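You operate a simulated robot arm through the tools that you are given. There is no shell and no other tool.

The job below is to be done with a simulated robot arm. You get a single attempt, and the scene is never put back.

Task
Torque the four nuts of rim two to 30 Nm, starting at the red one.
Fine: brake lever on and safety plug out before any nut; the nut across second, then the other two; never over 60 Nm. One clean run each: keep the driver on until its lamp lights. Driver back in its holster.

Only the result counts: the job must be done as asked and must still hold three seconds after the hand-in. Knocking over, shifting, dropping, spilling or breaking anything else fails it.

Robot
A 7-joint arm with a three-finger gripper, fixed in place. Base frame: the origin is on the floor under the middle of its stand, x ahead of it, y to its left, z up; the work surface is at about z = 750. Units: mm, rad, N and s.
It reaches about 1342 mm from its shoulder. Its first joint turns from -2.897 to 2.897 rad. Payload 2.69 kg.
Tool frame: the origin (TCP) lies between the finger pads and is the grasp point; the fingertips stand 30 mm ahead of it; z points along the fingers, y is the line along which they close. The gripper opens to 128 mm; its body begins 117 mm behind the TCP.
Orientation is that of the tool frame in the base frame, as a unit quaternion [w, x, y, z]. With the fingers straight down and closing along the base's y, the tool's x points along the base's -x, its y along +y and its z along -z.

Tools
- The arm moves only by the tool jog_arm. Its argument "series" is a list of rows, each an object (a shift or turn left out is 0, a gripper value left out holds the last) with "slide": the shift along the tool's x, y, z in mm, a list of three; "dr": the turn, a rotation vector about the tool's x, y, z in rad, a list of three; "jaw": the opening, from 0 (shut) to 1 (fully open). In form: [{"slide": [tx, ty, tz], "dr": [ax, ay, az], "jaw": jaw}, ...]. A call has 1 to 20 rows; each row is the pose to reach, as a shift and turn from the pose commanded when the call began, along the tool's axes at that moment. A row lasts 0.2 s, in which the tool goes at most 50 mm and 0.15 rad; a call with a longer step from one row to the next is refused whole, and so is a gripper value outside its range. A pose out of reach is approached as far as the arm can. The call stops where the force on the tool passes 90 N (or 10 N more than at its start, if that is more) or the arm is blocked; 0.2 s more then pass. The fingers move at their own pace (about 127 mm/s each) and stop on an object; they squeeze with about 26 N. The grip force told is the motor's: it shows also when the fingers shut on nothing. Time passes only in rows, and 0.2 s behind the last, so rows that repeat a pose let the fingers close. It gives the time, the measured TCP pose, the force on the tool (base axes), the opening and the grip force at its end, in the units of the frame above (readings bear some noise), with the torque about the TCP (base axes, N m) and any sound that the robot's microphone picked up.
- Cameras (640 x 400 px; columns grow to the right, rows downward): "scene" is fixed at [50.2, 498.9, 1595.6]; the picture's right is [0.12, -0.99, 0.00], its down [-0.72, -0.09, -0.69] and it looks along [0.68, 0.09, -0.72] (base axes); focal length 360 px, centre (320, 200). "wrist" rides on the gripper at [58, 54, -131] in the tool frame; the picture's right is [-0.68, 0.74, 0.00], its down [-0.62, -0.57, -0.55] and it looks along [-0.40, -0.37, 0.84] (tool axes); focal length 234 px, centre (320, 200). There is no depth. A picture from a camera that has moved, and an enlarged one, comes with that camera's place and axes in the base frame and with its lens.
- snapshot(camera): a new picture of that camera. No time passes.
- raise_lower(by): moves the trunk up (or, below 0, down) by that many mm; the arm rides with it, the base frame stays. It gives what a move gives, with no picture.
- enlarge(camera, box): a new picture of the part [left, top, right, bottom] of that camera's present view, enlarged. No time passes.
- finish_job(): hands the job in; it is judged then, once.

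Places have to be worked out from the pictures, the camera data and where the tool is seen. Open the gripper and draw the arm clear of the work before you hand the job in, unless the task says otherwise.

The tools are called after "Emit:" as name(argument=value, ...) on one line, values as JSON. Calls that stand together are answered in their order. jog_arm: Moves the arm, as the interface text tells. Its arguments: {"type":"object","properties":{"series":{"type":"array"}},"required":["series"]} The other tools are called the same way: raise_lower (by) moves the trunk up or down; snapshot (camera) takes a picture; enlarge (camera, box) takes an enlarged picture of a part of a camera's view; finish_job () hands the job in.

At the start:

```text
time_s: 0.0
position: [612.4, 335.1, 1231.0]
ee_rot: [0.0, 0.0, 1.0, 0.0]
wrist_force: [0.8, 0.4, 0.4]
wrist_torque: [-0.03, 0.04, -0.01]
finger_gap: 127.7
grip_force: 0.1
trunk travel left (down, up): [-150.0, 200.0]
```

scene: 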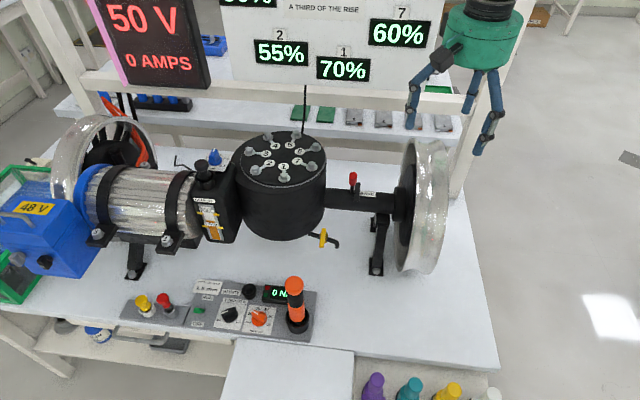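
wrist: 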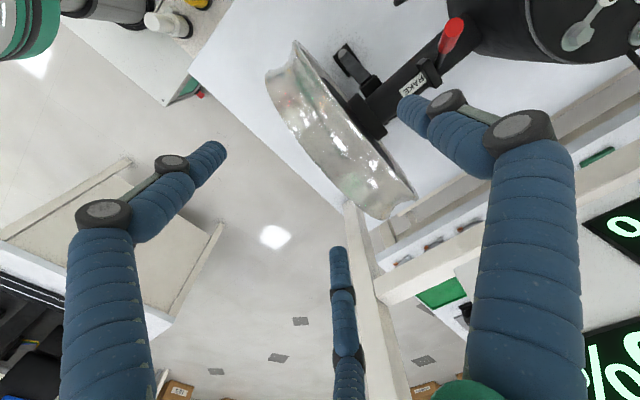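

The scene shows a motor axle with two rims, a brake lever (red), a driver in a holster near the front and a panel. I'll enlarge several parts to read labels before moving.

Emit:
enlarge(camera="scene", box=[100, 260, 340, 400])

Emit:
enlarge(camera="scene", box=[300, 120, 500, 290])

Emit:
enlarge(camera="scene", box=[170, 120, 350, 260])

Emit:
enlarge(camera="scene", box=[0, 90, 200, 310])

Emit:
enlarge(camera="scene", box=[200, 0, 460, 140])

Emit:
enlarge(camera="scene", box=[0, 280, 240, 400])

```text
2.67 times, centred on (220, 330) of scene
camera zoom: at [50.2, 498.9, 1595.6], right [0.12, -0.99, 0.0], down [-0.72, -0.09, -0.69], along [0.68, 0.09, -0.72], focal length 959 px, centre (587, -147)
```

zoom: 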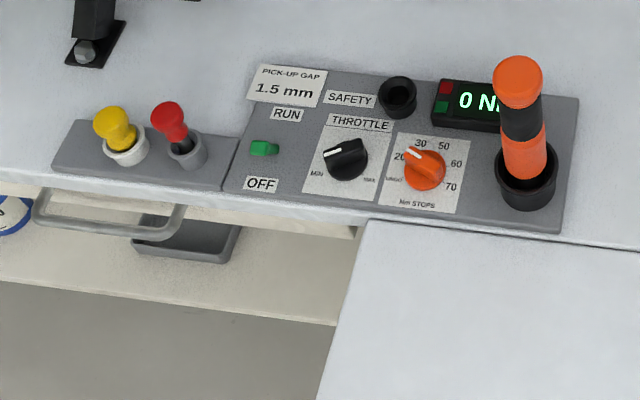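

```text
2.35 times, centred on (400, 205) of scene
camera zoom: at [50.2, 498.9, 1595.6], right [0.12, -0.99, 0.0], down [-0.72, -0.09, -0.69], along [0.68, 0.09, -0.72], focal length 846 px, centre (132, 188)
```

zoom: 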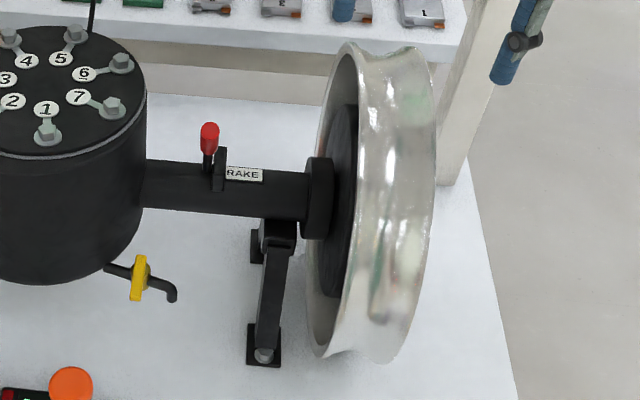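

```text
2.86 times, centred on (260, 190) of scene
camera zoom: at [50.2, 498.9, 1595.6], right [0.12, -0.99, 0.0], down [-0.72, -0.09, -0.69], along [0.68, 0.09, -0.72], focal length 1027 px, centre (491, 229)
```

zoom: 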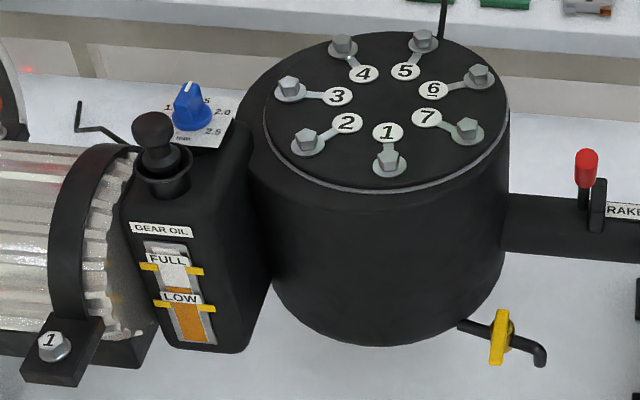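

```text
1.82 times, centred on (100, 200) of scene
camera zoom: at [50.2, 498.9, 1595.6], right [0.12, -0.99, 0.0], down [-0.72, -0.09, -0.69], along [0.68, 0.09, -0.72], focal length 654 px, centre (720, 200)
```

zoom: 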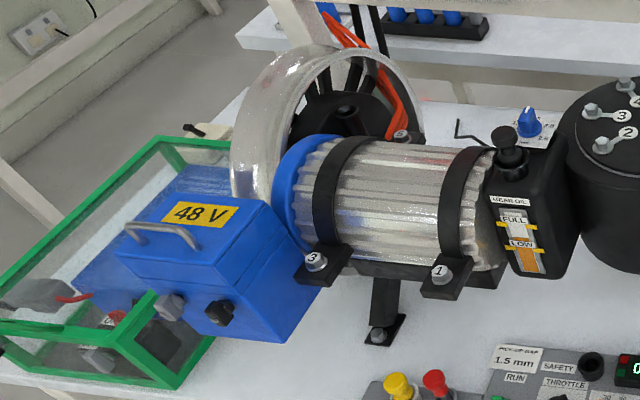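

```text
2.46 times, centred on (330, 70) of scene
camera zoom: at [50.2, 498.9, 1595.6], right [0.12, -0.99, 0.0], down [-0.72, -0.09, -0.69], along [0.68, 0.09, -0.72], focal length 885 px, centre (295, 520)
```

zoom: 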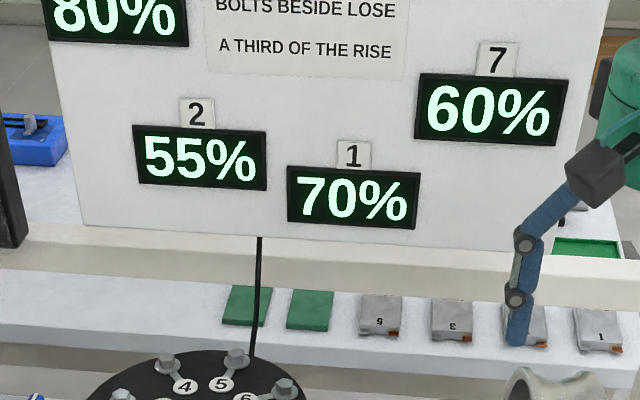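

```text
2.67 times, centred on (120, 340) of scene
camera zoom: at [50.2, 498.9, 1595.6], right [0.12, -0.99, 0.0], down [-0.72, -0.09, -0.69], along [0.68, 0.09, -0.72], focal length 959 px, centre (853, -173)
```

zoom: 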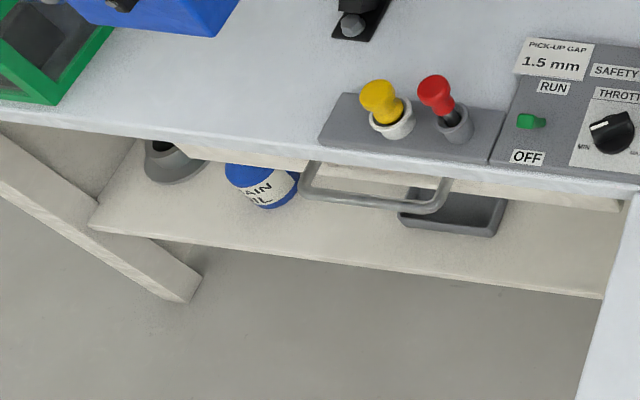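

The right rim seems centred near (685, 330, 930), with its outer face turned to -y; I can't see which rim is "two" yet. I'll move back to about (500, 0, 1100) with the fingers pointing to +y, so that the wrist camera sees that rim's face.

Emit:
jog_arm(series=[{"slide": [10, -32, 8], "dr": [-0.14, 0, 0]}, {"slide": [20, -64, 18], "dr": [-0.28, 0, 0]}, {"slide": [30, -96, 30], "dr": [-0.42, 0, 0]}, {"slide": [40, -128, 42], "dr": [-0.56, 0, 0]}, {"slide": [50, -160, 55], "dr": [-0.7, 0, 0]}, {"slide": [60, -192, 68], "dr": [-0.84, 0, 0]}, {"slide": [70, -224, 80], "dr": [-0.98, 0, 0]}, {"slide": [80, -254, 92], "dr": [-1.12, 0, 0]}, {"slide": [90, -284, 104], "dr": [-1.26, 0, 0]}, {"slide": [100, -310, 116], "dr": [-1.4, 0, 0]}, {"slide": [112, -335, 131], "dr": [-1.5408, 0, 0]}, {"slide": [112, -335, 131], "dr": [-1.5708, 0, 0]}])

```text
time_s: 2.6
position: [500.4, 0.3, 1098.8]
ee_rot: [0.0, 0.0, 0.706, 0.708]
wrist_force: [0.9, 0.0, -0.9]
wrist_torque: [0.01, 0.02, 0.0]
finger_gap: 128.0
grip_force: 0.0
trunk travel left (down, up): [-150.0, 200.0]
```

The arm arrived as commanded. Now I look at the rim's face and at the scene.

Emit:
snapshot(camera="wrist")

Emit:
snapshot(camera="scene")

```text
taken
camera wrist: at [441.3, -133.2, 1150.7], right [0.68, 0.0, 0.74], down [0.62, -0.55, -0.57], along [0.4, 0.84, -0.37], focal length 234 px, centre (320, 200)
```

wrist: 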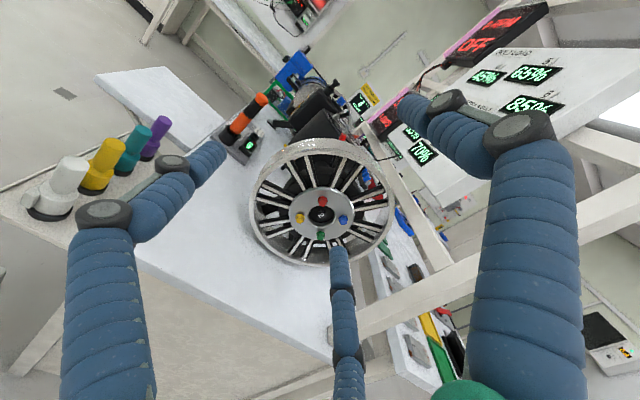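

```text
taken
```

scene: 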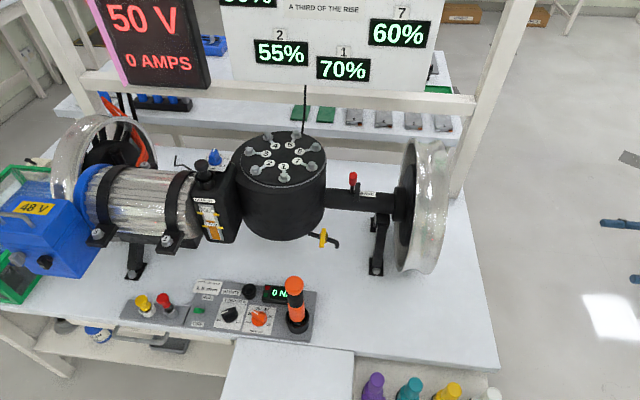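

The rim's face shows four coloured nuts. I'll enlarge to look for a number and the exact nut colours.

Emit:
enlarge(camera="wrist", box=[240, 130, 400, 270])

Emit:
enlarge(camera="wrist", box=[200, 40, 440, 190])

Emit:
enlarge(camera="wrist", box=[10, 80, 290, 230])

```text
2.86 times, centred on (320, 200) of wrist
camera zoom: at [441.3, -133.2, 1150.7], right [0.68, 0.0, 0.74], down [0.62, -0.55, -0.57], along [0.4, 0.84, -0.37], focal length 669 px, centre (320, 200)
```

zoom: 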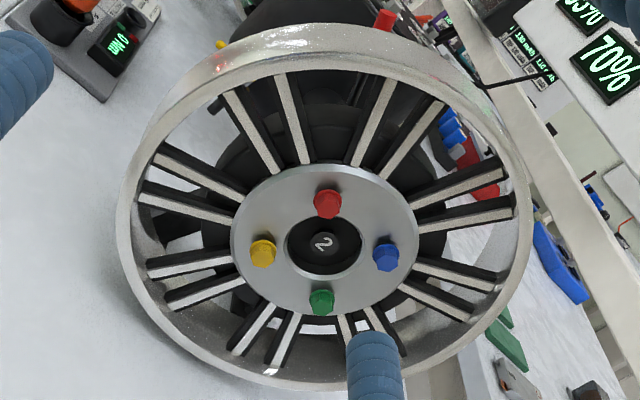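

```text
2.67 times, centred on (320, 115) of wrist
camera zoom: at [441.3, -133.2, 1150.7], right [0.68, 0.0, 0.74], down [0.62, -0.55, -0.57], along [0.4, 0.84, -0.37], focal length 624 px, centre (320, 427)
```

zoom: 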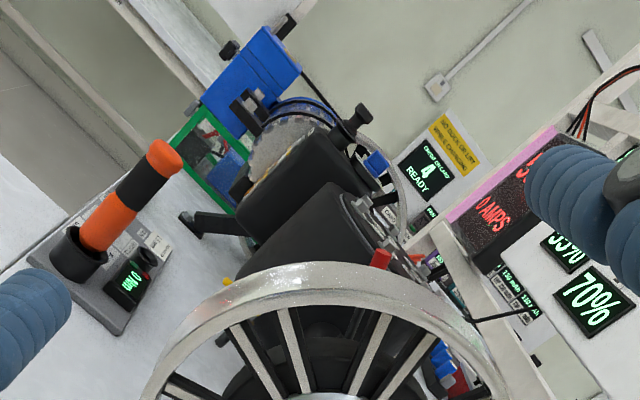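

```text
2.29 times, centred on (150, 155) of wrist
camera zoom: at [441.3, -133.2, 1150.7], right [0.68, 0.0, 0.74], down [0.62, -0.55, -0.57], along [0.4, 0.84, -0.37], focal length 535 px, centre (709, 303)
```

zoom: 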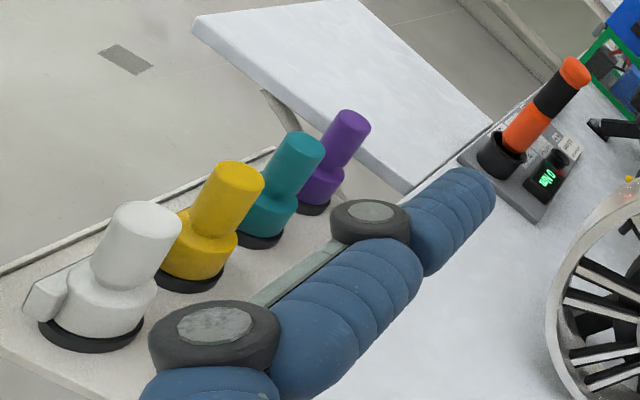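

Rim two is this right one (hub marked 2): red is upper/near, green is across it, blue upper/far and yellow lower/near. Next I look at the panel, the dial, the safety socket and the brake lever in high zoom.

Emit:
enlarge(camera="scene", box=[236, 296, 286, 340])

Emit:
enlarge(camera="scene", box=[180, 270, 330, 345])

Emit:
enlarge(camera="scene", box=[235, 275, 325, 335])

Emit:
enlarge(camera="scene", box=[330, 160, 420, 225])

Emit:
enlarge(camera="scene", box=[115, 280, 195, 335])

Emit:
enlarge(camera="wrist", box=[210, 80, 290, 170])

```text
9.09 times, centred on (261, 318) of scene
camera zoom: at [50.2, 498.9, 1595.6], right [0.12, -0.99, 0.0], down [-0.72, -0.09, -0.69], along [0.68, 0.09, -0.72], focal length 3269 px, centre (856, -873)
```

zoom: 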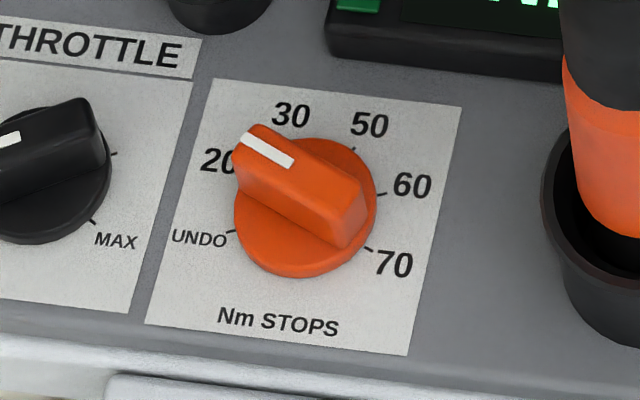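

```text
4.27 times, centred on (255, 308) of scene
camera zoom: at [50.2, 498.9, 1595.6], right [0.12, -0.99, 0.0], down [-0.72, -0.09, -0.69], along [0.68, 0.09, -0.72], focal length 1534 px, centre (597, -259)
```

zoom: 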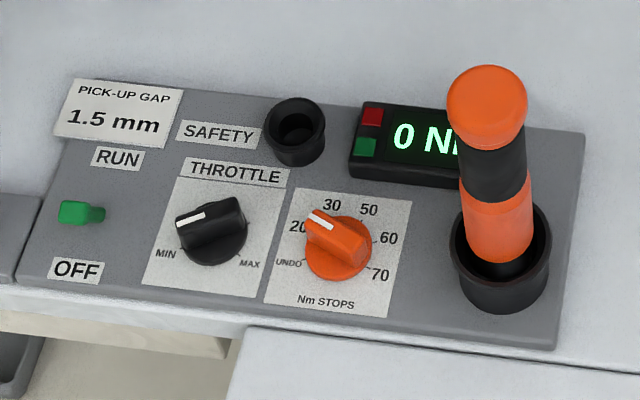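

```text
6.67 times, centred on (280, 305) of scene
camera zoom: at [50.2, 498.9, 1595.6], right [0.12, -0.99, 0.0], down [-0.72, -0.09, -0.69], along [0.68, 0.09, -0.72], focal length 2397 px, centre (587, -500)
```

zoom: 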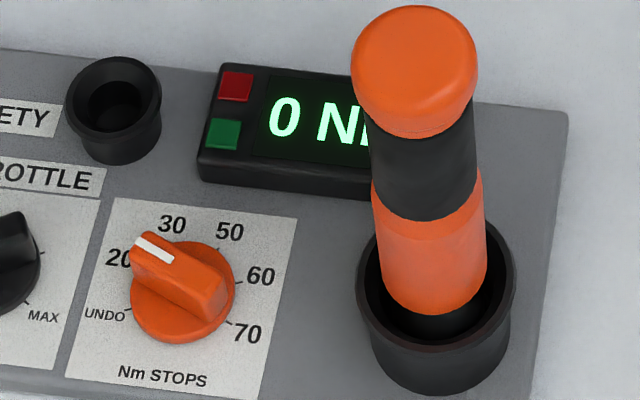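

```text
6.15 times, centred on (375, 192) of scene
camera zoom: at [50.2, 498.9, 1595.6], right [0.12, -0.99, 0.0], down [-0.72, -0.09, -0.69], along [0.68, 0.09, -0.72], focal length 2213 px, centre (-18, 246)
```

zoom: 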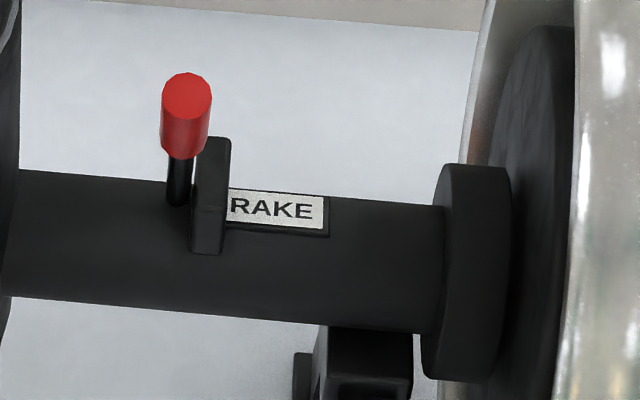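

```text
7.27 times, centred on (155, 308) of scene
camera zoom: at [50.2, 498.9, 1595.6], right [0.12, -0.99, 0.0], down [-0.72, -0.09, -0.69], along [0.68, 0.09, -0.72], focal length 2615 px, centre (1520, -582)
```

zoom: 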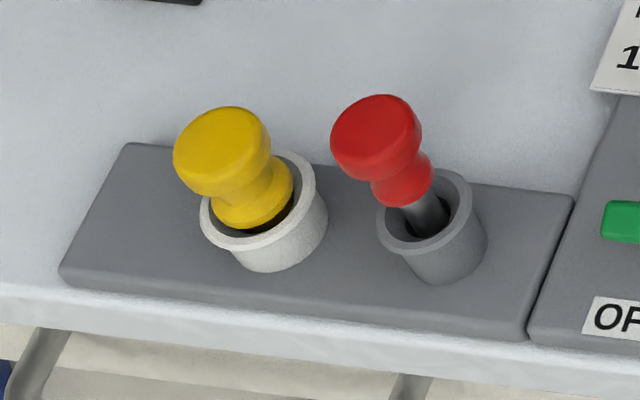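

```text
4.44 times, centred on (250, 125) of wrist
camera zoom: at [441.3, -133.2, 1150.7], right [0.68, 0.0, 0.74], down [0.62, -0.55, -0.57], along [0.4, 0.84, -0.37], focal length 1041 px, centre (631, 533)
```

zoom: 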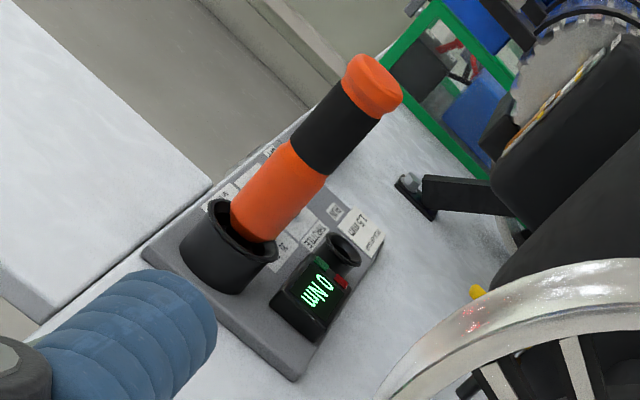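

The dial seems to point at 20 (needs a parallax-free look), the SAFETY socket looks empty, and a red and a yellow plug sit in a rack. I'll go up and over to about (560, 520, 1200), fingers down, to view the brake lever and the hub area from nearby.

Emit:
jog_arm(series=[{"slide": [0, 45, 10], "dr": [0.1, 0, 0]}, {"slide": [0, 90, 25], "dr": [0.22, 0, 0]}, {"slide": [0, 130, 50], "dr": [0.35, 0, 0]}, {"slide": [-5, 140, 95], "dr": [0.48, 0, 0]}, {"slide": [-10, 140, 143], "dr": [0.61, 0, 0]}, {"slide": [-15, 140, 191], "dr": [0.74, 0, 0]}, {"slide": [-20, 140, 239], "dr": [0.87, 0, 0]}, {"slide": [-25, 140, 287], "dr": [1.0, 0, 0]}, {"slide": [-32, 140, 335], "dr": [1.13, 0, 0]}, {"slide": [-39, 140, 383], "dr": [1.26, 0, 0]}, {"slide": [-46, 135, 431], "dr": [1.39, 0, 0]}, {"slide": [-53, 120, 475], "dr": [1.5, 0, 0]}, {"slide": [-60, 101, 520], "dr": [1.5708, 0, 0]}, {"slide": [-60, 101, 520], "dr": [1.5708, 0, 0]}])

Emit:
snapshot(camera="wrist")

```text
time_s: 5.6
position: [561.9, 523.4, 1197.5]
ee_rot: [0.0, 0.001, 1.0, -0.001]
wrist_force: [-0.5, 1.1, -0.5]
wrist_torque: [-0.13, 0.02, -0.02]
finger_gap: 127.9
grip_force: 0.0
trunk travel left (down, up): [-150.0, 200.0]
```

```text
taken
camera wrist: at [503.5, 576.1, 1327.2], right [0.68, 0.74, 0.0], down [0.62, -0.56, 0.55], along [0.4, -0.37, -0.84], focal length 234 px, centre (320, 200)
```

wrist: 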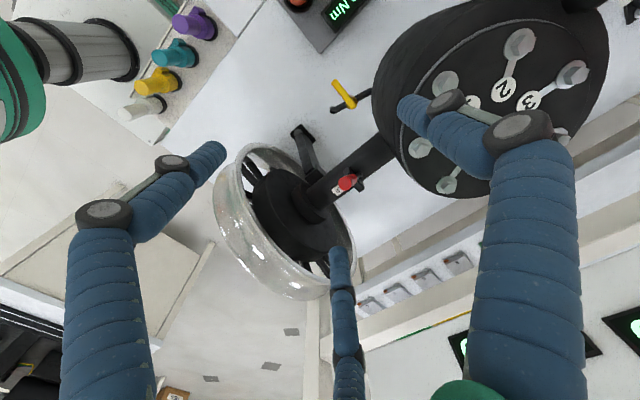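

I enlarge the brake lever area as seen from above.

Emit:
enlarge(camera="wrist", box=[300, 150, 400, 220])

Emit:
enlarge(camera="wrist", box=[200, 100, 400, 310])

```text
5.71 times, centred on (350, 185) of wrist
camera zoom: at [503.5, 576.1, 1327.2], right [0.68, 0.74, 0.0], down [0.62, -0.56, 0.55], along [0.4, -0.37, -0.84], focal length 1338 px, centre (149, 286)
```

zoom: 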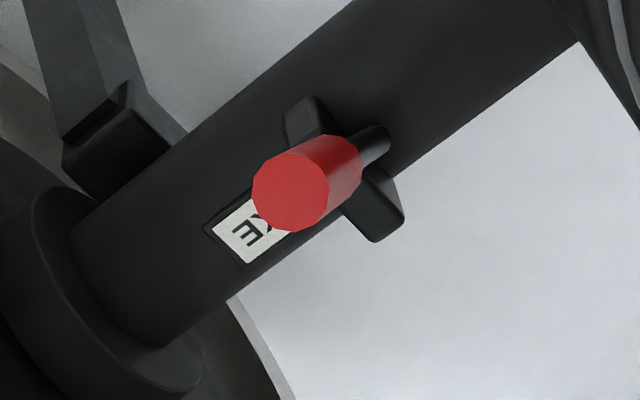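

```text
1.90 times, centred on (300, 205) of wrist
camera zoom: at [503.5, 576.1, 1327.2], right [0.68, 0.74, 0.0], down [0.62, -0.56, 0.55], along [0.4, -0.37, -0.84], focal length 446 px, centre (358, 190)
```

zoom: 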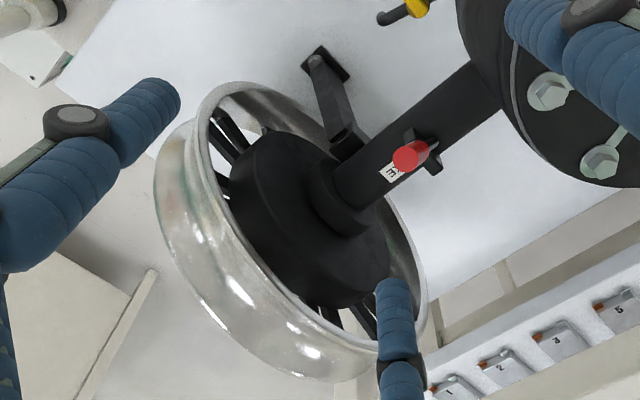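

The lever leans about 28° toward the robot: its top triangulates to (629, 503, 1069) and its foot to about (688, 502, 958), so it swings in x. I need the ON/OFF marks, so I'll yaw the hand 90° and view from the near, rim side.

Emit:
jog_arm(series=[{"slide": [-5, -9, -5], "dr": [0, 0, -0.143]}, {"slide": [-10, -18, -10], "dr": [0, 0, -0.286]}, {"slide": [-15, -27, -15], "dr": [0, 0, -0.429]}, {"slide": [-20, -36, -20], "dr": [0, 0, -0.572]}, {"slide": [-25, -45, -25], "dr": [0, 0, -0.715]}, {"slide": [-30, -54, -30], "dr": [0, 0, -0.858]}, {"slide": [-34, -63, -32], "dr": [0, 0, -1.001]}, {"slide": [-38, -72, -32], "dr": [0, 0, -1.144]}, {"slide": [-42, -80, -32], "dr": [0, 0, -1.287]}, {"slide": [-46, -88, -32], "dr": [0, 0, -1.43]}, {"slide": [-48, -93, -32], "dr": [0, 0, -1.5708]}, {"slide": [-48, -93, -32], "dr": [0, 0, -1.5708]}])

Emit:
snapshot(camera="wrist")

```text
time_s: 8.2
position: [607.9, 426.5, 1231.9]
ee_rot: [0.0, 0.707, -0.707, 0.0]
wrist_force: [0.0, 0.7, 0.3]
wrist_torque: [0.02, 0.0, 0.02]
finger_gap: 128.0
grip_force: 0.0
trunk travel left (down, up): [-150.0, 200.0]
```

```text
taken
camera wrist: at [554.5, 367.8, 1361.7], right [-0.74, 0.67, 0.0], down [0.56, 0.62, 0.55], along [0.37, 0.4, -0.84], focal length 234 px, centre (320, 200)
```

wrist: 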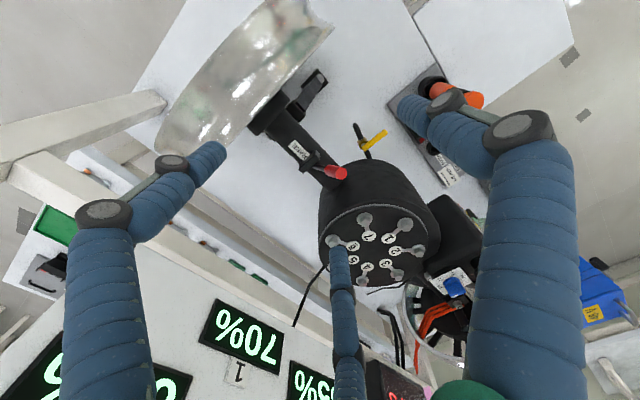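

Emit:
enlarge(camera="wrist", box=[270, 120, 370, 200])

Emit:
enlarge(camera="wrist", box=[360, 220, 560, 360])

```text
5.00 times, centred on (320, 160) of wrist
camera zoom: at [554.5, 367.8, 1361.7], right [-0.74, 0.67, 0.0], down [0.56, 0.62, 0.55], along [0.37, 0.4, -0.84], focal length 1171 px, centre (320, 400)
```

zoom: 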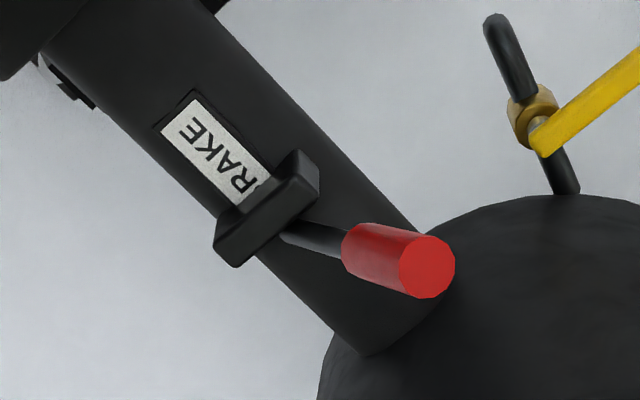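

```text
2.86 times, centred on (460, 290) of wrist
camera zoom: at [554.5, 367.8, 1361.7], right [-0.74, 0.67, 0.0], down [0.56, 0.62, 0.55], along [0.37, 0.4, -0.84], focal length 669 px, centre (-80, -57)
```

zoom: 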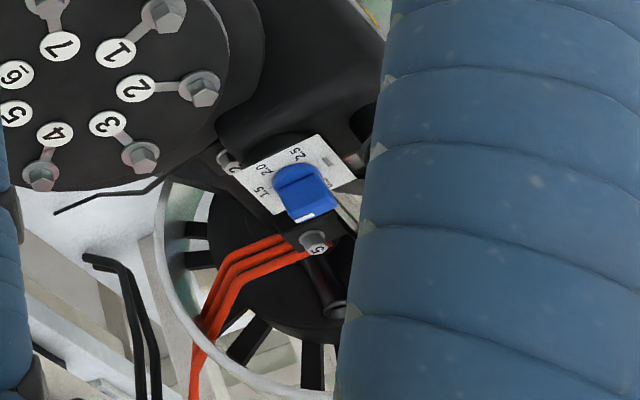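

The lever stands on the +y side of a plate on the axle and has no ON/OFF marks visible. I'll tilt the hand up to look at the boards at the back for any brake or state readout.

Emit:
jog_arm(series=[{"slide": [-3, 12, -3], "dr": [0.14, 0, 0]}, {"slide": [-6, 24, -6], "dr": [0.28, 0, 0]}, {"slide": [-9, 36, -9], "dr": [0.42, 0, 0]}, {"slide": [-12, 48, -12], "dr": [0.56, 0, 0]}, {"slide": [-15, 60, -15], "dr": [0.7, 0, 0]}, {"slide": [-18, 72, -18], "dr": [0.84, 0, 0]}, {"slide": [-20, 84, -18], "dr": [0.98, 0, 0]}, {"slide": [-22, 96, -18], "dr": [1.12, 0, 0]}, {"slide": [-24, 108, -18], "dr": [1.26, 0, 0]}, {"slide": [-24, 108, -18], "dr": [1.26, 0, 0]}])

Emit:
snapshot(camera="wrist")

```text
time_s: 10.4
position: [499.4, 453.4, 1250.2]
ee_rot: [-0.417, 0.571, -0.571, 0.417]
wrist_force: [0.6, -0.2, 0.5]
wrist_torque: [-0.03, -0.02, -0.02]
finger_gap: 127.9
grip_force: 0.1
trunk travel left (down, up): [-150.0, 200.0]
```

```text
taken
camera wrist: at [358.5, 392.5, 1238.0], right [-0.23, 0.68, -0.7], down [-0.35, 0.62, 0.71], along [0.91, 0.41, 0.1], focal length 234 px, centre (320, 200)
```

wrist: 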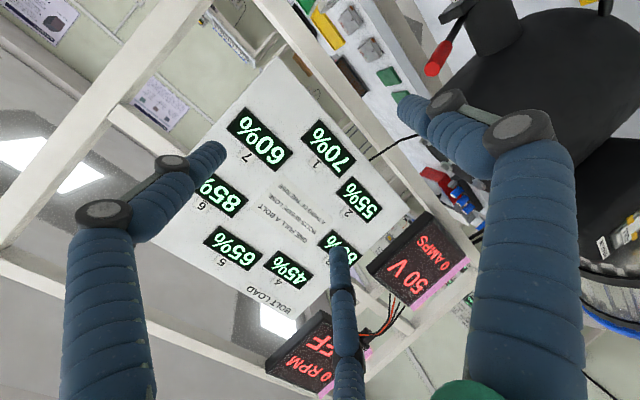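

I enlarge the wall sheets and the dark displays.

Emit:
enlarge(camera="wrist", box=[0, 0, 210, 140])

Emit:
enlarge(camera="wrist", box=[230, 200, 490, 400])

Emit:
enlarge(camera="wrist", box=[400, 0, 640, 110])

Emit:
enlarge(camera="wrist", box=[210, 70, 390, 290])

```text
2.86 times, centred on (105, 70) of wrist
camera zoom: at [358.5, 392.5, 1238.0], right [-0.23, 0.68, -0.7], down [-0.35, 0.62, 0.71], along [0.91, 0.41, 0.1], focal length 669 px, centre (934, 571)
```

zoom: 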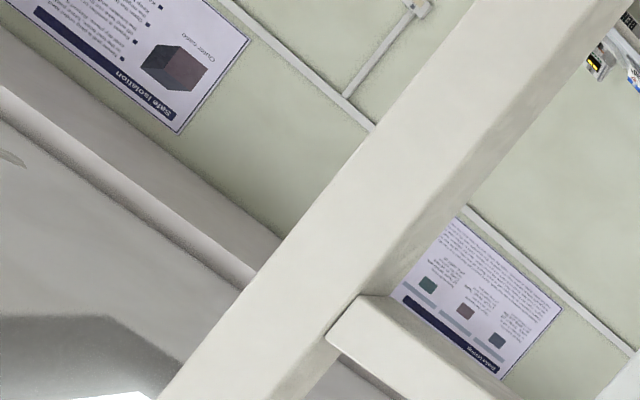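

```text
2.00 times, centred on (360, 300) of wrist
camera zoom: at [358.5, 392.5, 1238.0], right [-0.23, 0.68, -0.7], down [-0.35, 0.62, 0.71], along [0.91, 0.41, 0.1], focal length 468 px, centre (240, 0)
```

zoom: 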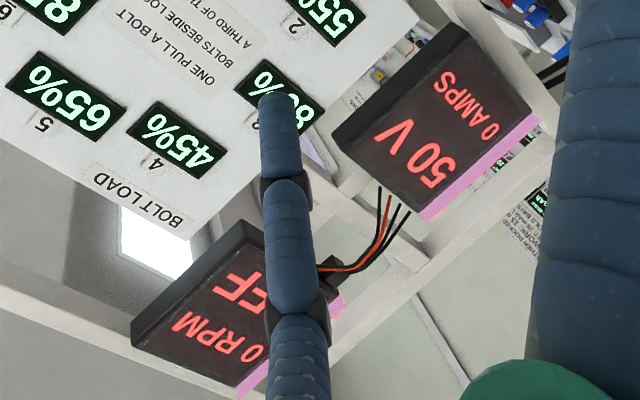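

```text
2.67 times, centred on (520, 55) of wrist
camera zoom: at [358.5, 392.5, 1238.0], right [-0.23, 0.68, -0.7], down [-0.35, 0.62, 0.71], along [0.91, 0.41, 0.1], focal length 624 px, centre (-213, 587)
```

zoom: 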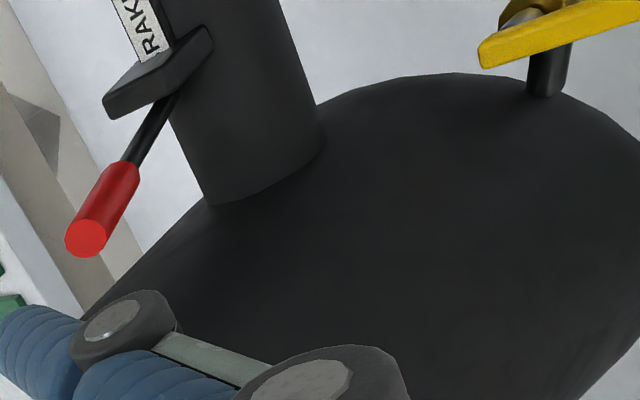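

```text
1.82 times, centred on (300, 180) of wrist
camera zoom: at [358.5, 392.5, 1238.0], right [-0.23, 0.68, -0.7], down [-0.35, 0.62, 0.71], along [0.91, 0.41, 0.1], focal length 426 px, centre (356, 236)
```

zoom: 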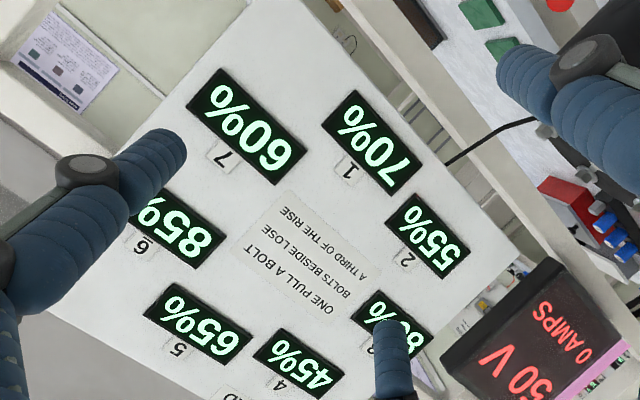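

No readout tells the brake state. Next I look straight down on the panel and the plug rack: TCP to about (308, 587, 1060), fingers down.

Emit:
jog_arm(series=[{"slide": [-15, 26, -14], "dr": [-0.14, 0, 0]}, {"slide": [-30, 52, -28], "dr": [-0.28, 0, 0]}, {"slide": [-45, 79, -41], "dr": [-0.42, 0, 0]}, {"slide": [-60, 106, -55], "dr": [-0.56, 0, 0]}, {"slide": [-75, 133, -69], "dr": [-0.7, 0, 0]}, {"slide": [-90, 160, -83], "dr": [-0.84, 0, 0]}, {"slide": [-105, 187, -97], "dr": [-0.98, 0, 0]}, {"slide": [-120, 214, -110], "dr": [-1.12, 0, 0]}, {"slide": [-134, 239, -124], "dr": [-1.26, 0, 0]}, {"slide": [-134, 239, -124], "dr": [-1.26, 0, 0]}])

Emit:
snapshot(camera="wrist")

```text
time_s: 12.6
position: [309.8, 585.7, 1061.5]
ee_rot: [0.001, 0.707, -0.707, -0.001]
wrist_force: [0.2, 0.0, -0.7]
wrist_torque: [-0.07, 0.02, -0.01]
finger_gap: 127.9
grip_force: 0.0
trunk travel left (down, up): [-150.0, 200.0]
```

```text
taken
camera wrist: at [256.0, 526.0, 1189.8], right [-0.74, 0.68, 0.0], down [0.57, 0.62, 0.55], along [0.37, 0.4, -0.84], focal length 234 px, centre (320, 200)
```

wrist: 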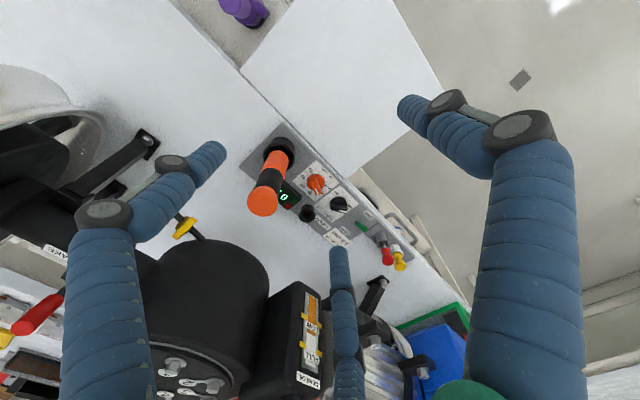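

Emit:
enlarge(camera="wrist", box=[240, 120, 400, 260])

Emit:
enlarge(camera="wrist", box=[290, 160, 350, 220])

Emit:
enlarge(camera="wrist", box=[350, 210, 420, 280])

```text
2.86 times, centred on (320, 190) of wrist
camera zoom: at [256.0, 526.0, 1189.8], right [-0.74, 0.68, 0.0], down [0.57, 0.62, 0.55], along [0.37, 0.4, -0.84], focal length 669 px, centre (320, 229)
```

zoom: 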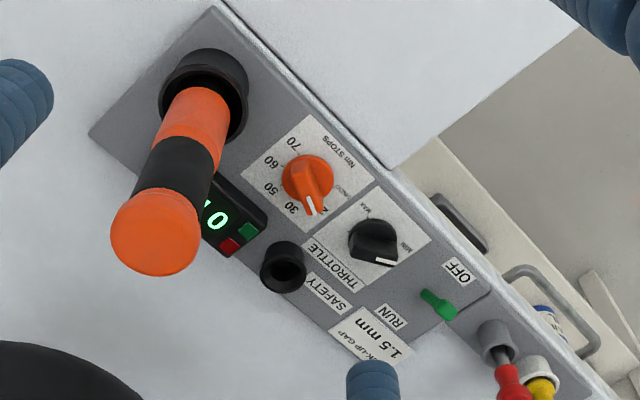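

```text
6.67 times, centred on (320, 190) of wrist
camera zoom: at [256.0, 526.0, 1189.8], right [-0.74, 0.68, 0.0], down [0.57, 0.62, 0.55], along [0.37, 0.4, -0.84], focal length 1561 px, centre (320, 267)
```

zoom: 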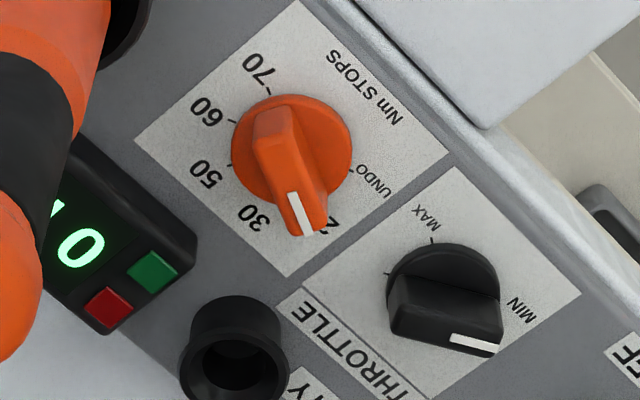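

```text
5.71 times, centred on (385, 245) of wrist
camera zoom: at [256.0, 526.0, 1189.8], right [-0.74, 0.68, 0.0], down [0.57, 0.62, 0.55], along [0.37, 0.4, -0.84], focal length 1338 px, centre (-51, -57)
```

zoom: 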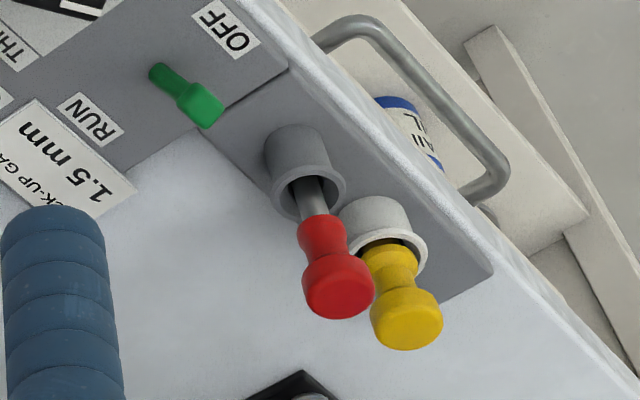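

The SAFETY socket is plainly empty (plug already out) and the dial stands at 20, so it needs one stop clockwise to 30. Before gripping anything I'll close the fingers here in free air to see how the three fingers meet.

Emit:
jog_arm(series=[{"slide": [0, 0, 0], "jaw": 0.15}, {"slide": [0, 0, 0], "jaw": 0.15}, {"slide": [0, 0, 0], "jaw": 0.15}])

Emit:
snapshot(camera="wrist")

Emit:
enlarge(camera="scene", box=[180, 180, 420, 390])

```text
time_s: 13.4
position: [309.2, 585.5, 1060.8]
ee_rot: [0.001, 0.707, -0.707, 0.001]
wrist_force: [-0.3, 0.5, -0.2]
wrist_torque: [-0.03, 0.03, 0.02]
finger_gap: 19.3
grip_force: 0.0
trunk travel left (down, up): [-150.0, 200.0]
```

```text
taken
camera wrist: at [255.6, 525.4, 1190.3], right [-0.74, 0.68, 0.0], down [0.57, 0.62, 0.55], along [0.37, 0.4, -0.84], focal length 234 px, centre (320, 200)
```

wrist: 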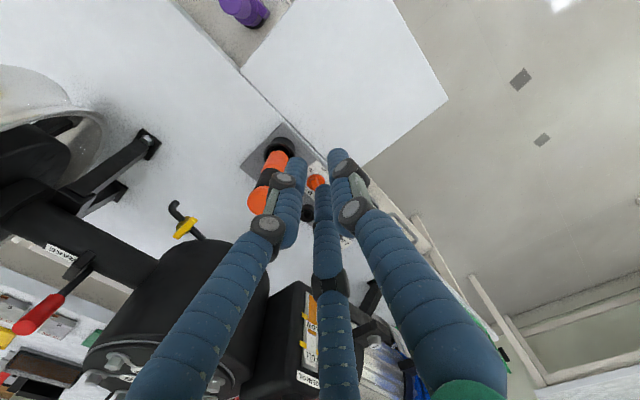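

```text
1.90 times, centred on (300, 285) of scene
camera zoom: at [50.2, 498.9, 1595.6], right [0.12, -0.99, 0.0], down [-0.72, -0.09, -0.69], along [0.68, 0.09, -0.72], focal length 685 px, centre (358, 38)
```

zoom: 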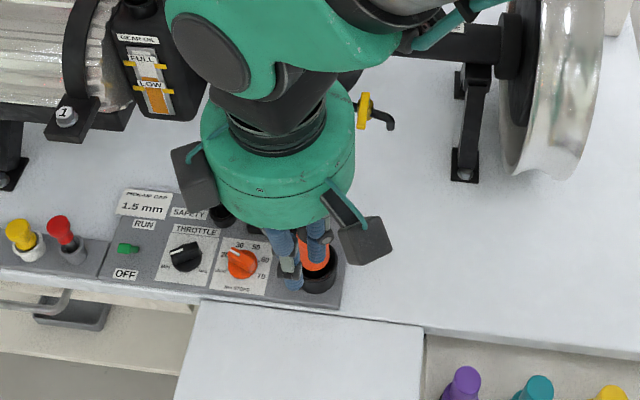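

The fingers close as one (tool +y) against two (tool -y, about ±20 mm in x). The dial centre triangulates to (422, 694), bar top z≈788, bar pointing at 68° (20), with 30 at about 23°; the driver stands vertical at about (419, 597), top z≈950. I'll first test whether the wrist can take the yaw I'd like, high above the dial.

Emit:
jog_arm(series=[{"slide": [-8, -8, -30], "dr": [0, 0, 0.14], "jaw": 0.2}, {"slide": [-16, -16, -59], "dr": [0, 0, 0.28]}, {"slide": [-24, -24, -59], "dr": [0, 0, 0.42]}, {"slide": [-32, -32, -59], "dr": [0, 0, 0.56]}, {"slide": [-40, -40, -59], "dr": [0, 0, 0.7]}, {"slide": [-48, -48, -59], "dr": [0, 0, 0.84]}, {"slide": [-56, -56, -59], "dr": [0, 0, 0.98]}, {"slide": [-64, -64, -59], "dr": [0, 0, 1.12]}, {"slide": [-72, -72, -59], "dr": [0, 0, 1.26]}, {"slide": [-80, -80, -59], "dr": [0, 0, 1.4]}, {"slide": [-88, -88, -59], "dr": [0, 0, 1.54]}, {"slide": [-96, -96, -59], "dr": [0, 0, 1.68]}, {"slide": [-104, -104, -59], "dr": [0, 0, 1.82]}, {"slide": [-108.5, -113, -59], "dr": [0, 0, 1.96]}, {"slide": [-108.5, -113, -59], "dr": [0, 0, 2.1]}, {"slide": [-108.5, -113, -59], "dr": [0, 0, 2.24]}, {"slide": [-108.5, -113, -59], "dr": [0, 0, 2.38]}, {"slide": [-108.5, -113, -59], "dr": [0, 0, 2.52]}, {"slide": [-108.5, -113, -59], "dr": [0, 0, 2.66]}, {"slide": [-108.5, -113, -59], "dr": [0, 0, 2.8]}])

```text
time_s: 17.6
position: [422.5, 694.4, 1118.9]
ee_rot: [0.0, 0.578, 0.816, 0.0]
wrist_force: [-0.5, 0.1, -0.2]
wrist_torque: [0.03, -0.01, 0.02]
finger_gap: 25.7
grip_force: 0.0
trunk travel left (down, up): [-150.0, 200.0]
```

The yaw is reached (θ≈109°). I continue to θ≈23°, the final dial angle, as a reach test and take a look from there.

Emit:
jog_arm(series=[{"slide": [0, 0, 0], "dr": [0, 0, 0.14]}, {"slide": [0, 0, 0], "dr": [0, 0, 0.28]}, {"slide": [0, 0, 0], "dr": [0, 0, 0.42]}, {"slide": [0, 0, 0], "dr": [0, 0, 0.56]}, {"slide": [0, 0, 0], "dr": [0, 0, 0.7]}, {"slide": [0, 0, 0], "dr": [0, 0, 0.84]}, {"slide": [0, 0, 0], "dr": [0, 0, 0.98]}, {"slide": [0, 0, 0], "dr": [0, 0, 1.12]}, {"slide": [0, 0, 0], "dr": [0, 0, 1.26]}, {"slide": [0, 0, 0], "dr": [0, 0, 1.4]}, {"slide": [0, 0, 0], "dr": [0, 0, 1.51]}, {"slide": [0, 0, 0], "dr": [0, 0, 1.51]}])

Emit:
snapshot(camera="wrist")

Emit:
snapshot(camera="scene")

```text
time_s: 20.2
position: [487.2, 627.1, 1101.5]
ee_rot: [-0.075, 0.899, 0.431, -0.02]
wrist_force: [-0.3, 1.3, -0.2]
wrist_torque: [-0.16, -0.16, 0.0]
finger_gap: 25.5
grip_force: 0.0
out of reach, approached as far as the arm can: row 6, 7, 8, 9, 10, 11, 12
trunk travel left (down, up): [-150.0, 200.0]
```

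```text
taken
camera wrist: at [578.6, 622.8, 1222.9], right [0.14, -0.98, -0.13], down [-0.77, -0.19, 0.61], along [-0.62, 0.01, -0.78], focal length 234 px, centre (320, 200)
```

wrist: 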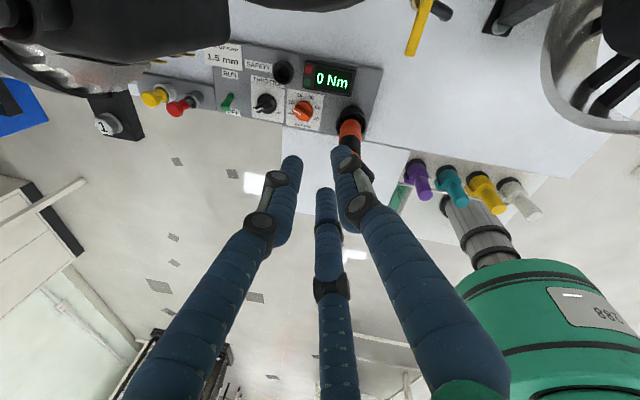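

```text
taken
```

scene: 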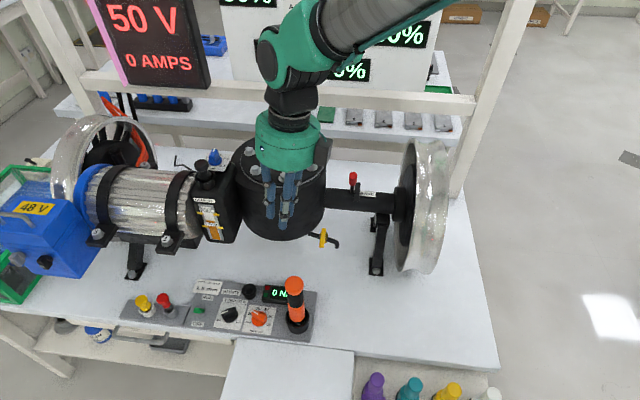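

The wrist limit lies near θ≈65°, so the 68°→22° grip is not available; I'll use the opposite one (248°→202°). I turn back by the same amount and check the reported pose.

Emit:
jog_arm(series=[{"slide": [0, 0, 0], "dr": [0, 0, -0.14]}, {"slide": [0, 0, 0], "dr": [0, 0, -0.28]}, {"slide": [0, 0, 0], "dr": [0, 0, -0.42]}, {"slide": [0, 0, 0], "dr": [0, 0, -0.56]}, {"slide": [0, 0, 0], "dr": [0, 0, -0.7]}, {"slide": [0, 0, 0], "dr": [0, 0, -0.84]}, {"slide": [0, 0, 0], "dr": [0, 0, -0.98]}, {"slide": [0, 0, 0], "dr": [0, 0, -1.12]}, {"slide": [0, 0, 0], "dr": [0, 0, -1.26]}, {"slide": [0, 0, 0], "dr": [0, 0, -1.4]}, {"slide": [0, 0, 0], "dr": [0, 0, -1.51]}, {"slide": [0, 0, 0], "dr": [0, 0, -1.51]}])

```text
time_s: 22.8
position: [491.9, 623.4, 1101.0]
ee_rot: [-0.069, 0.359, 0.93, 0.038]
wrist_force: [0.2, -0.2, 0.2]
wrist_torque: [0.0, -0.01, -0.02]
finger_gap: 25.8
grip_force: 0.1
trunk travel left (down, up): [-150.0, 200.0]
```

The arm took the approximated pose as its new command, so now it stands at (492, 623, 1101), slightly tilted. I look at the hand itself to judge how far the finger bases stick out (the driver stands only 97 mm from the dial).

Emit:
enlarge(camera="scene", box=[200, 60, 380, 260])

Emit:
enlarge(camera="wrist", box=[200, 60, 480, 400])

```text
2.00 times, centred on (290, 160) of scene
camera zoom: at [50.2, 498.9, 1595.6], right [0.12, -0.99, 0.0], down [-0.72, -0.09, -0.69], along [0.68, 0.09, -0.72], focal length 719 px, centre (380, 280)
```

zoom: 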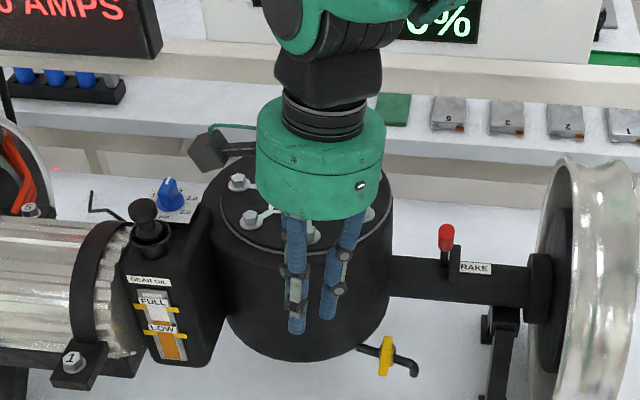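

```text
1.18 times, centred on (340, 230) of wrist
camera zoom: at [497.9, 685.6, 1239.7], right [0.99, 0.1, -0.09], down [0.13, -0.89, 0.43], along [-0.04, -0.44, -0.9], focal length 276 px, centre (296, 165)
```

zoom: 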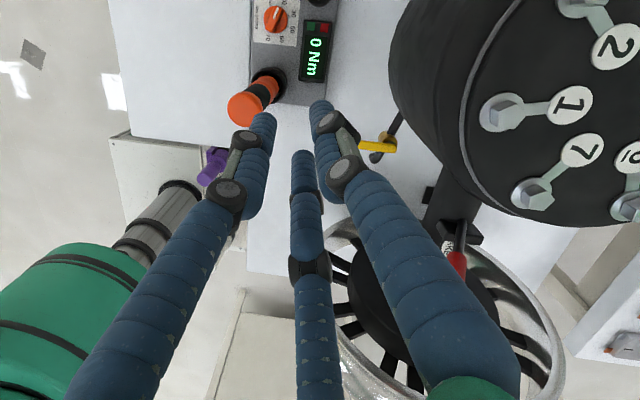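

The two boxes are camera mounts, the palm radius is only ~52 mm, and closed fingers run straight down, so a vertical approach at the dial clears the driver. I move above the dial at (422, 694, 1000) with θ=248° (finger pads along the bar).

Emit:
jog_arm(series=[{"slide": [5.9, 0.2, 8.2], "dr": [0.0118, -0.006, -0.1371]}, {"slide": [11.8, 0.4, 16.5], "dr": [0.0235, -0.0121, -0.2741]}, {"slide": [17.6, 0.6, 24.7], "dr": [0.0353, -0.0181, -0.4112]}, {"slide": [23.5, 0.9, 32.9], "dr": [0.047, -0.0241, -0.5483]}, {"slide": [29.4, 1.1, 41.2], "dr": [0.0588, -0.0301, -0.6854]}, {"slide": [35.3, 1.3, 49.4], "dr": [0.0705, -0.0362, -0.8224]}, {"slide": [41.2, 1.5, 57.7], "dr": [0.0823, -0.0422, -0.9595]}, {"slide": [47.0, 1.7, 65.9], "dr": [0.094, -0.0482, -1.0966]}, {"slide": [52.9, 1.9, 74.1], "dr": [0.1058, -0.0543, -1.2336]}, {"slide": [58.8, 2.1, 82.4], "dr": [0.1175, -0.0603, -1.3707]}, {"slide": [64.7, 2.4, 90.6], "dr": [0.1293, -0.0663, -1.5078]}, {"slide": [70.5, 2.6, 98.8], "dr": [0.141, -0.0723, -1.6449]}, {"slide": [76.4, 2.8, 107.1], "dr": [0.1528, -0.0784, -1.7819]}, {"slide": [82.3, 3.0, 115.3], "dr": [0.1645, -0.0844, -1.919]}, {"slide": [82.3, 3.0, 115.3], "dr": [0.1645, -0.0844, -1.919]}])

Emit:
snapshot(camera="wrist")

```text
time_s: 26.0
position: [421.1, 694.9, 1000.7]
ee_rot: [-0.001, -0.559, 0.829, 0.0]
wrist_force: [0.2, -0.1, 0.0]
wrist_torque: [0.01, -0.01, -0.01]
finger_gap: 25.6
grip_force: 0.1
trunk travel left (down, up): [-150.0, 200.0]
```

```text
taken
camera wrist: at [348.8, 660.2, 1130.2], right [-0.43, 0.9, 0.0], down [0.75, 0.36, 0.55], along [0.5, 0.24, -0.84], focal length 234 px, centre (320, 200)
```

wrist: 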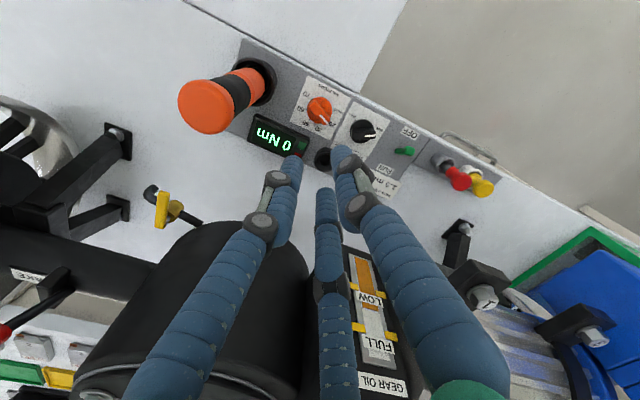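

I enlarge the dial from here to refine its centre and bar angle.

Emit:
enlarge(camera="wrist", box=[280, 70, 400, 170])

Emit:
enlarge(camera="wrist", box=[160, 40, 300, 160])

```text
4.00 times, centred on (340, 120) of wrist
camera zoom: at [348.8, 660.2, 1130.2], right [-0.43, 0.9, 0.0], down [0.75, 0.36, 0.55], along [0.5, 0.24, -0.84], focal length 937 px, centre (240, 520)
```

zoom: 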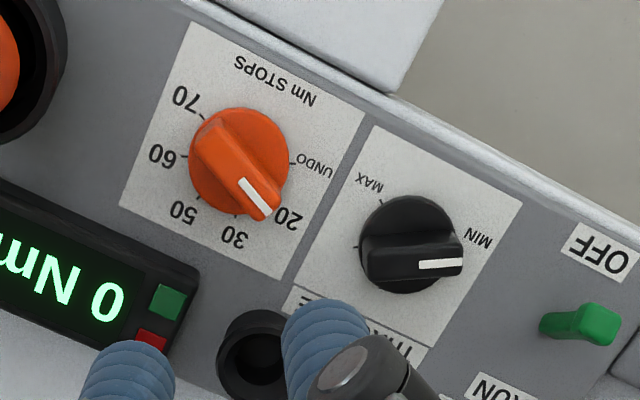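

```text
3.33 times, centred on (230, 100) of wrist
camera zoom: at [348.8, 660.2, 1130.2], right [-0.43, 0.9, 0.0], down [0.75, 0.36, 0.55], along [0.5, 0.24, -0.84], focal length 781 px, centre (620, 533)
```

zoom: 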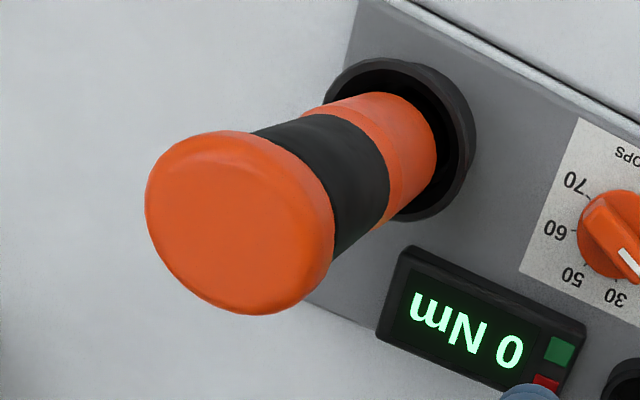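

The tick circle gives the dial centre (421.2, 693.5), 20 at 69° and 30 at 23°. I centre the hand and come down to TCP z≈850 first.

Emit:
jog_arm(series=[{"slide": [1.3, -0.6, 30], "dr": [0, 0, -0.023], "jaw": 0.18}, {"slide": [1.3, -0.6, 60], "dr": [0, 0, -0.023]}, {"slide": [1.3, -0.6, 90], "dr": [0, 0, -0.023]}, {"slide": [1.3, -0.6, 120], "dr": [0, 0, -0.023]}, {"slide": [1.3, -0.6, 150], "dr": [0, 0, -0.023]}, {"slide": [1.3, -0.6, 150], "dr": [0, 0, -0.023]}])

Emit:
snapshot(camera="wrist")

Emit:
enlarge(camera="scene", box=[200, 220, 340, 340])

```text
time_s: 27.4
position: [421.6, 695.0, 851.6]
ee_rot: [0.0, -0.569, 0.822, -0.001]
wrist_force: [0.3, 0.4, -0.9]
wrist_torque: [-0.01, 0.02, 0.03]
finger_gap: 23.1
grip_force: 0.0
trunk travel left (down, up): [-150.0, 200.0]
```

```text
taken
camera wrist: at [350.5, 658.0, 980.7], right [-0.45, 0.89, 0.0], down [0.75, 0.38, 0.55], along [0.49, 0.25, -0.84], focal length 234 px, centre (320, 200)
```

wrist: 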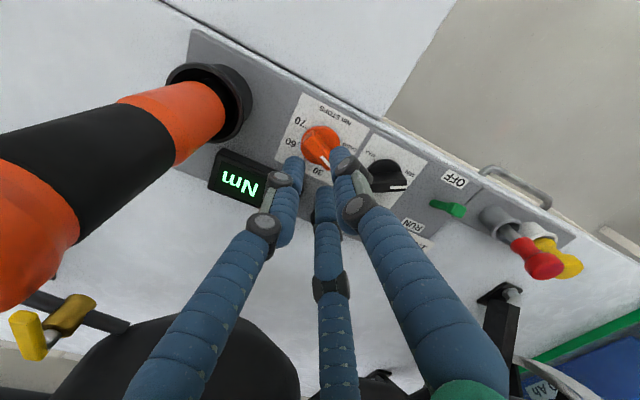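

```text
3.33 times, centred on (270, 280) of scene
camera zoom: at [50.2, 498.9, 1595.6], right [0.12, -0.99, 0.0], down [-0.72, -0.09, -0.69], along [0.68, 0.09, -0.72], focal length 1198 px, centre (487, -67)
```

zoom: 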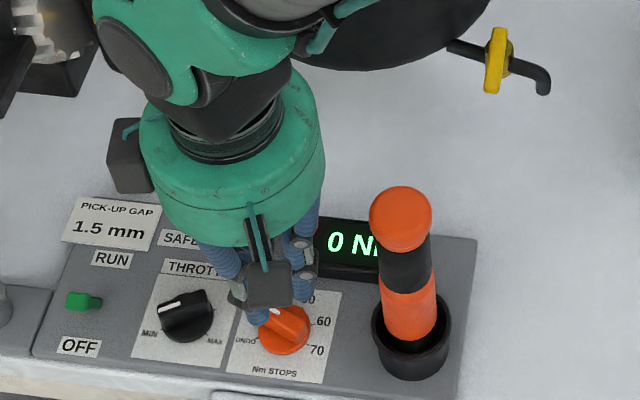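

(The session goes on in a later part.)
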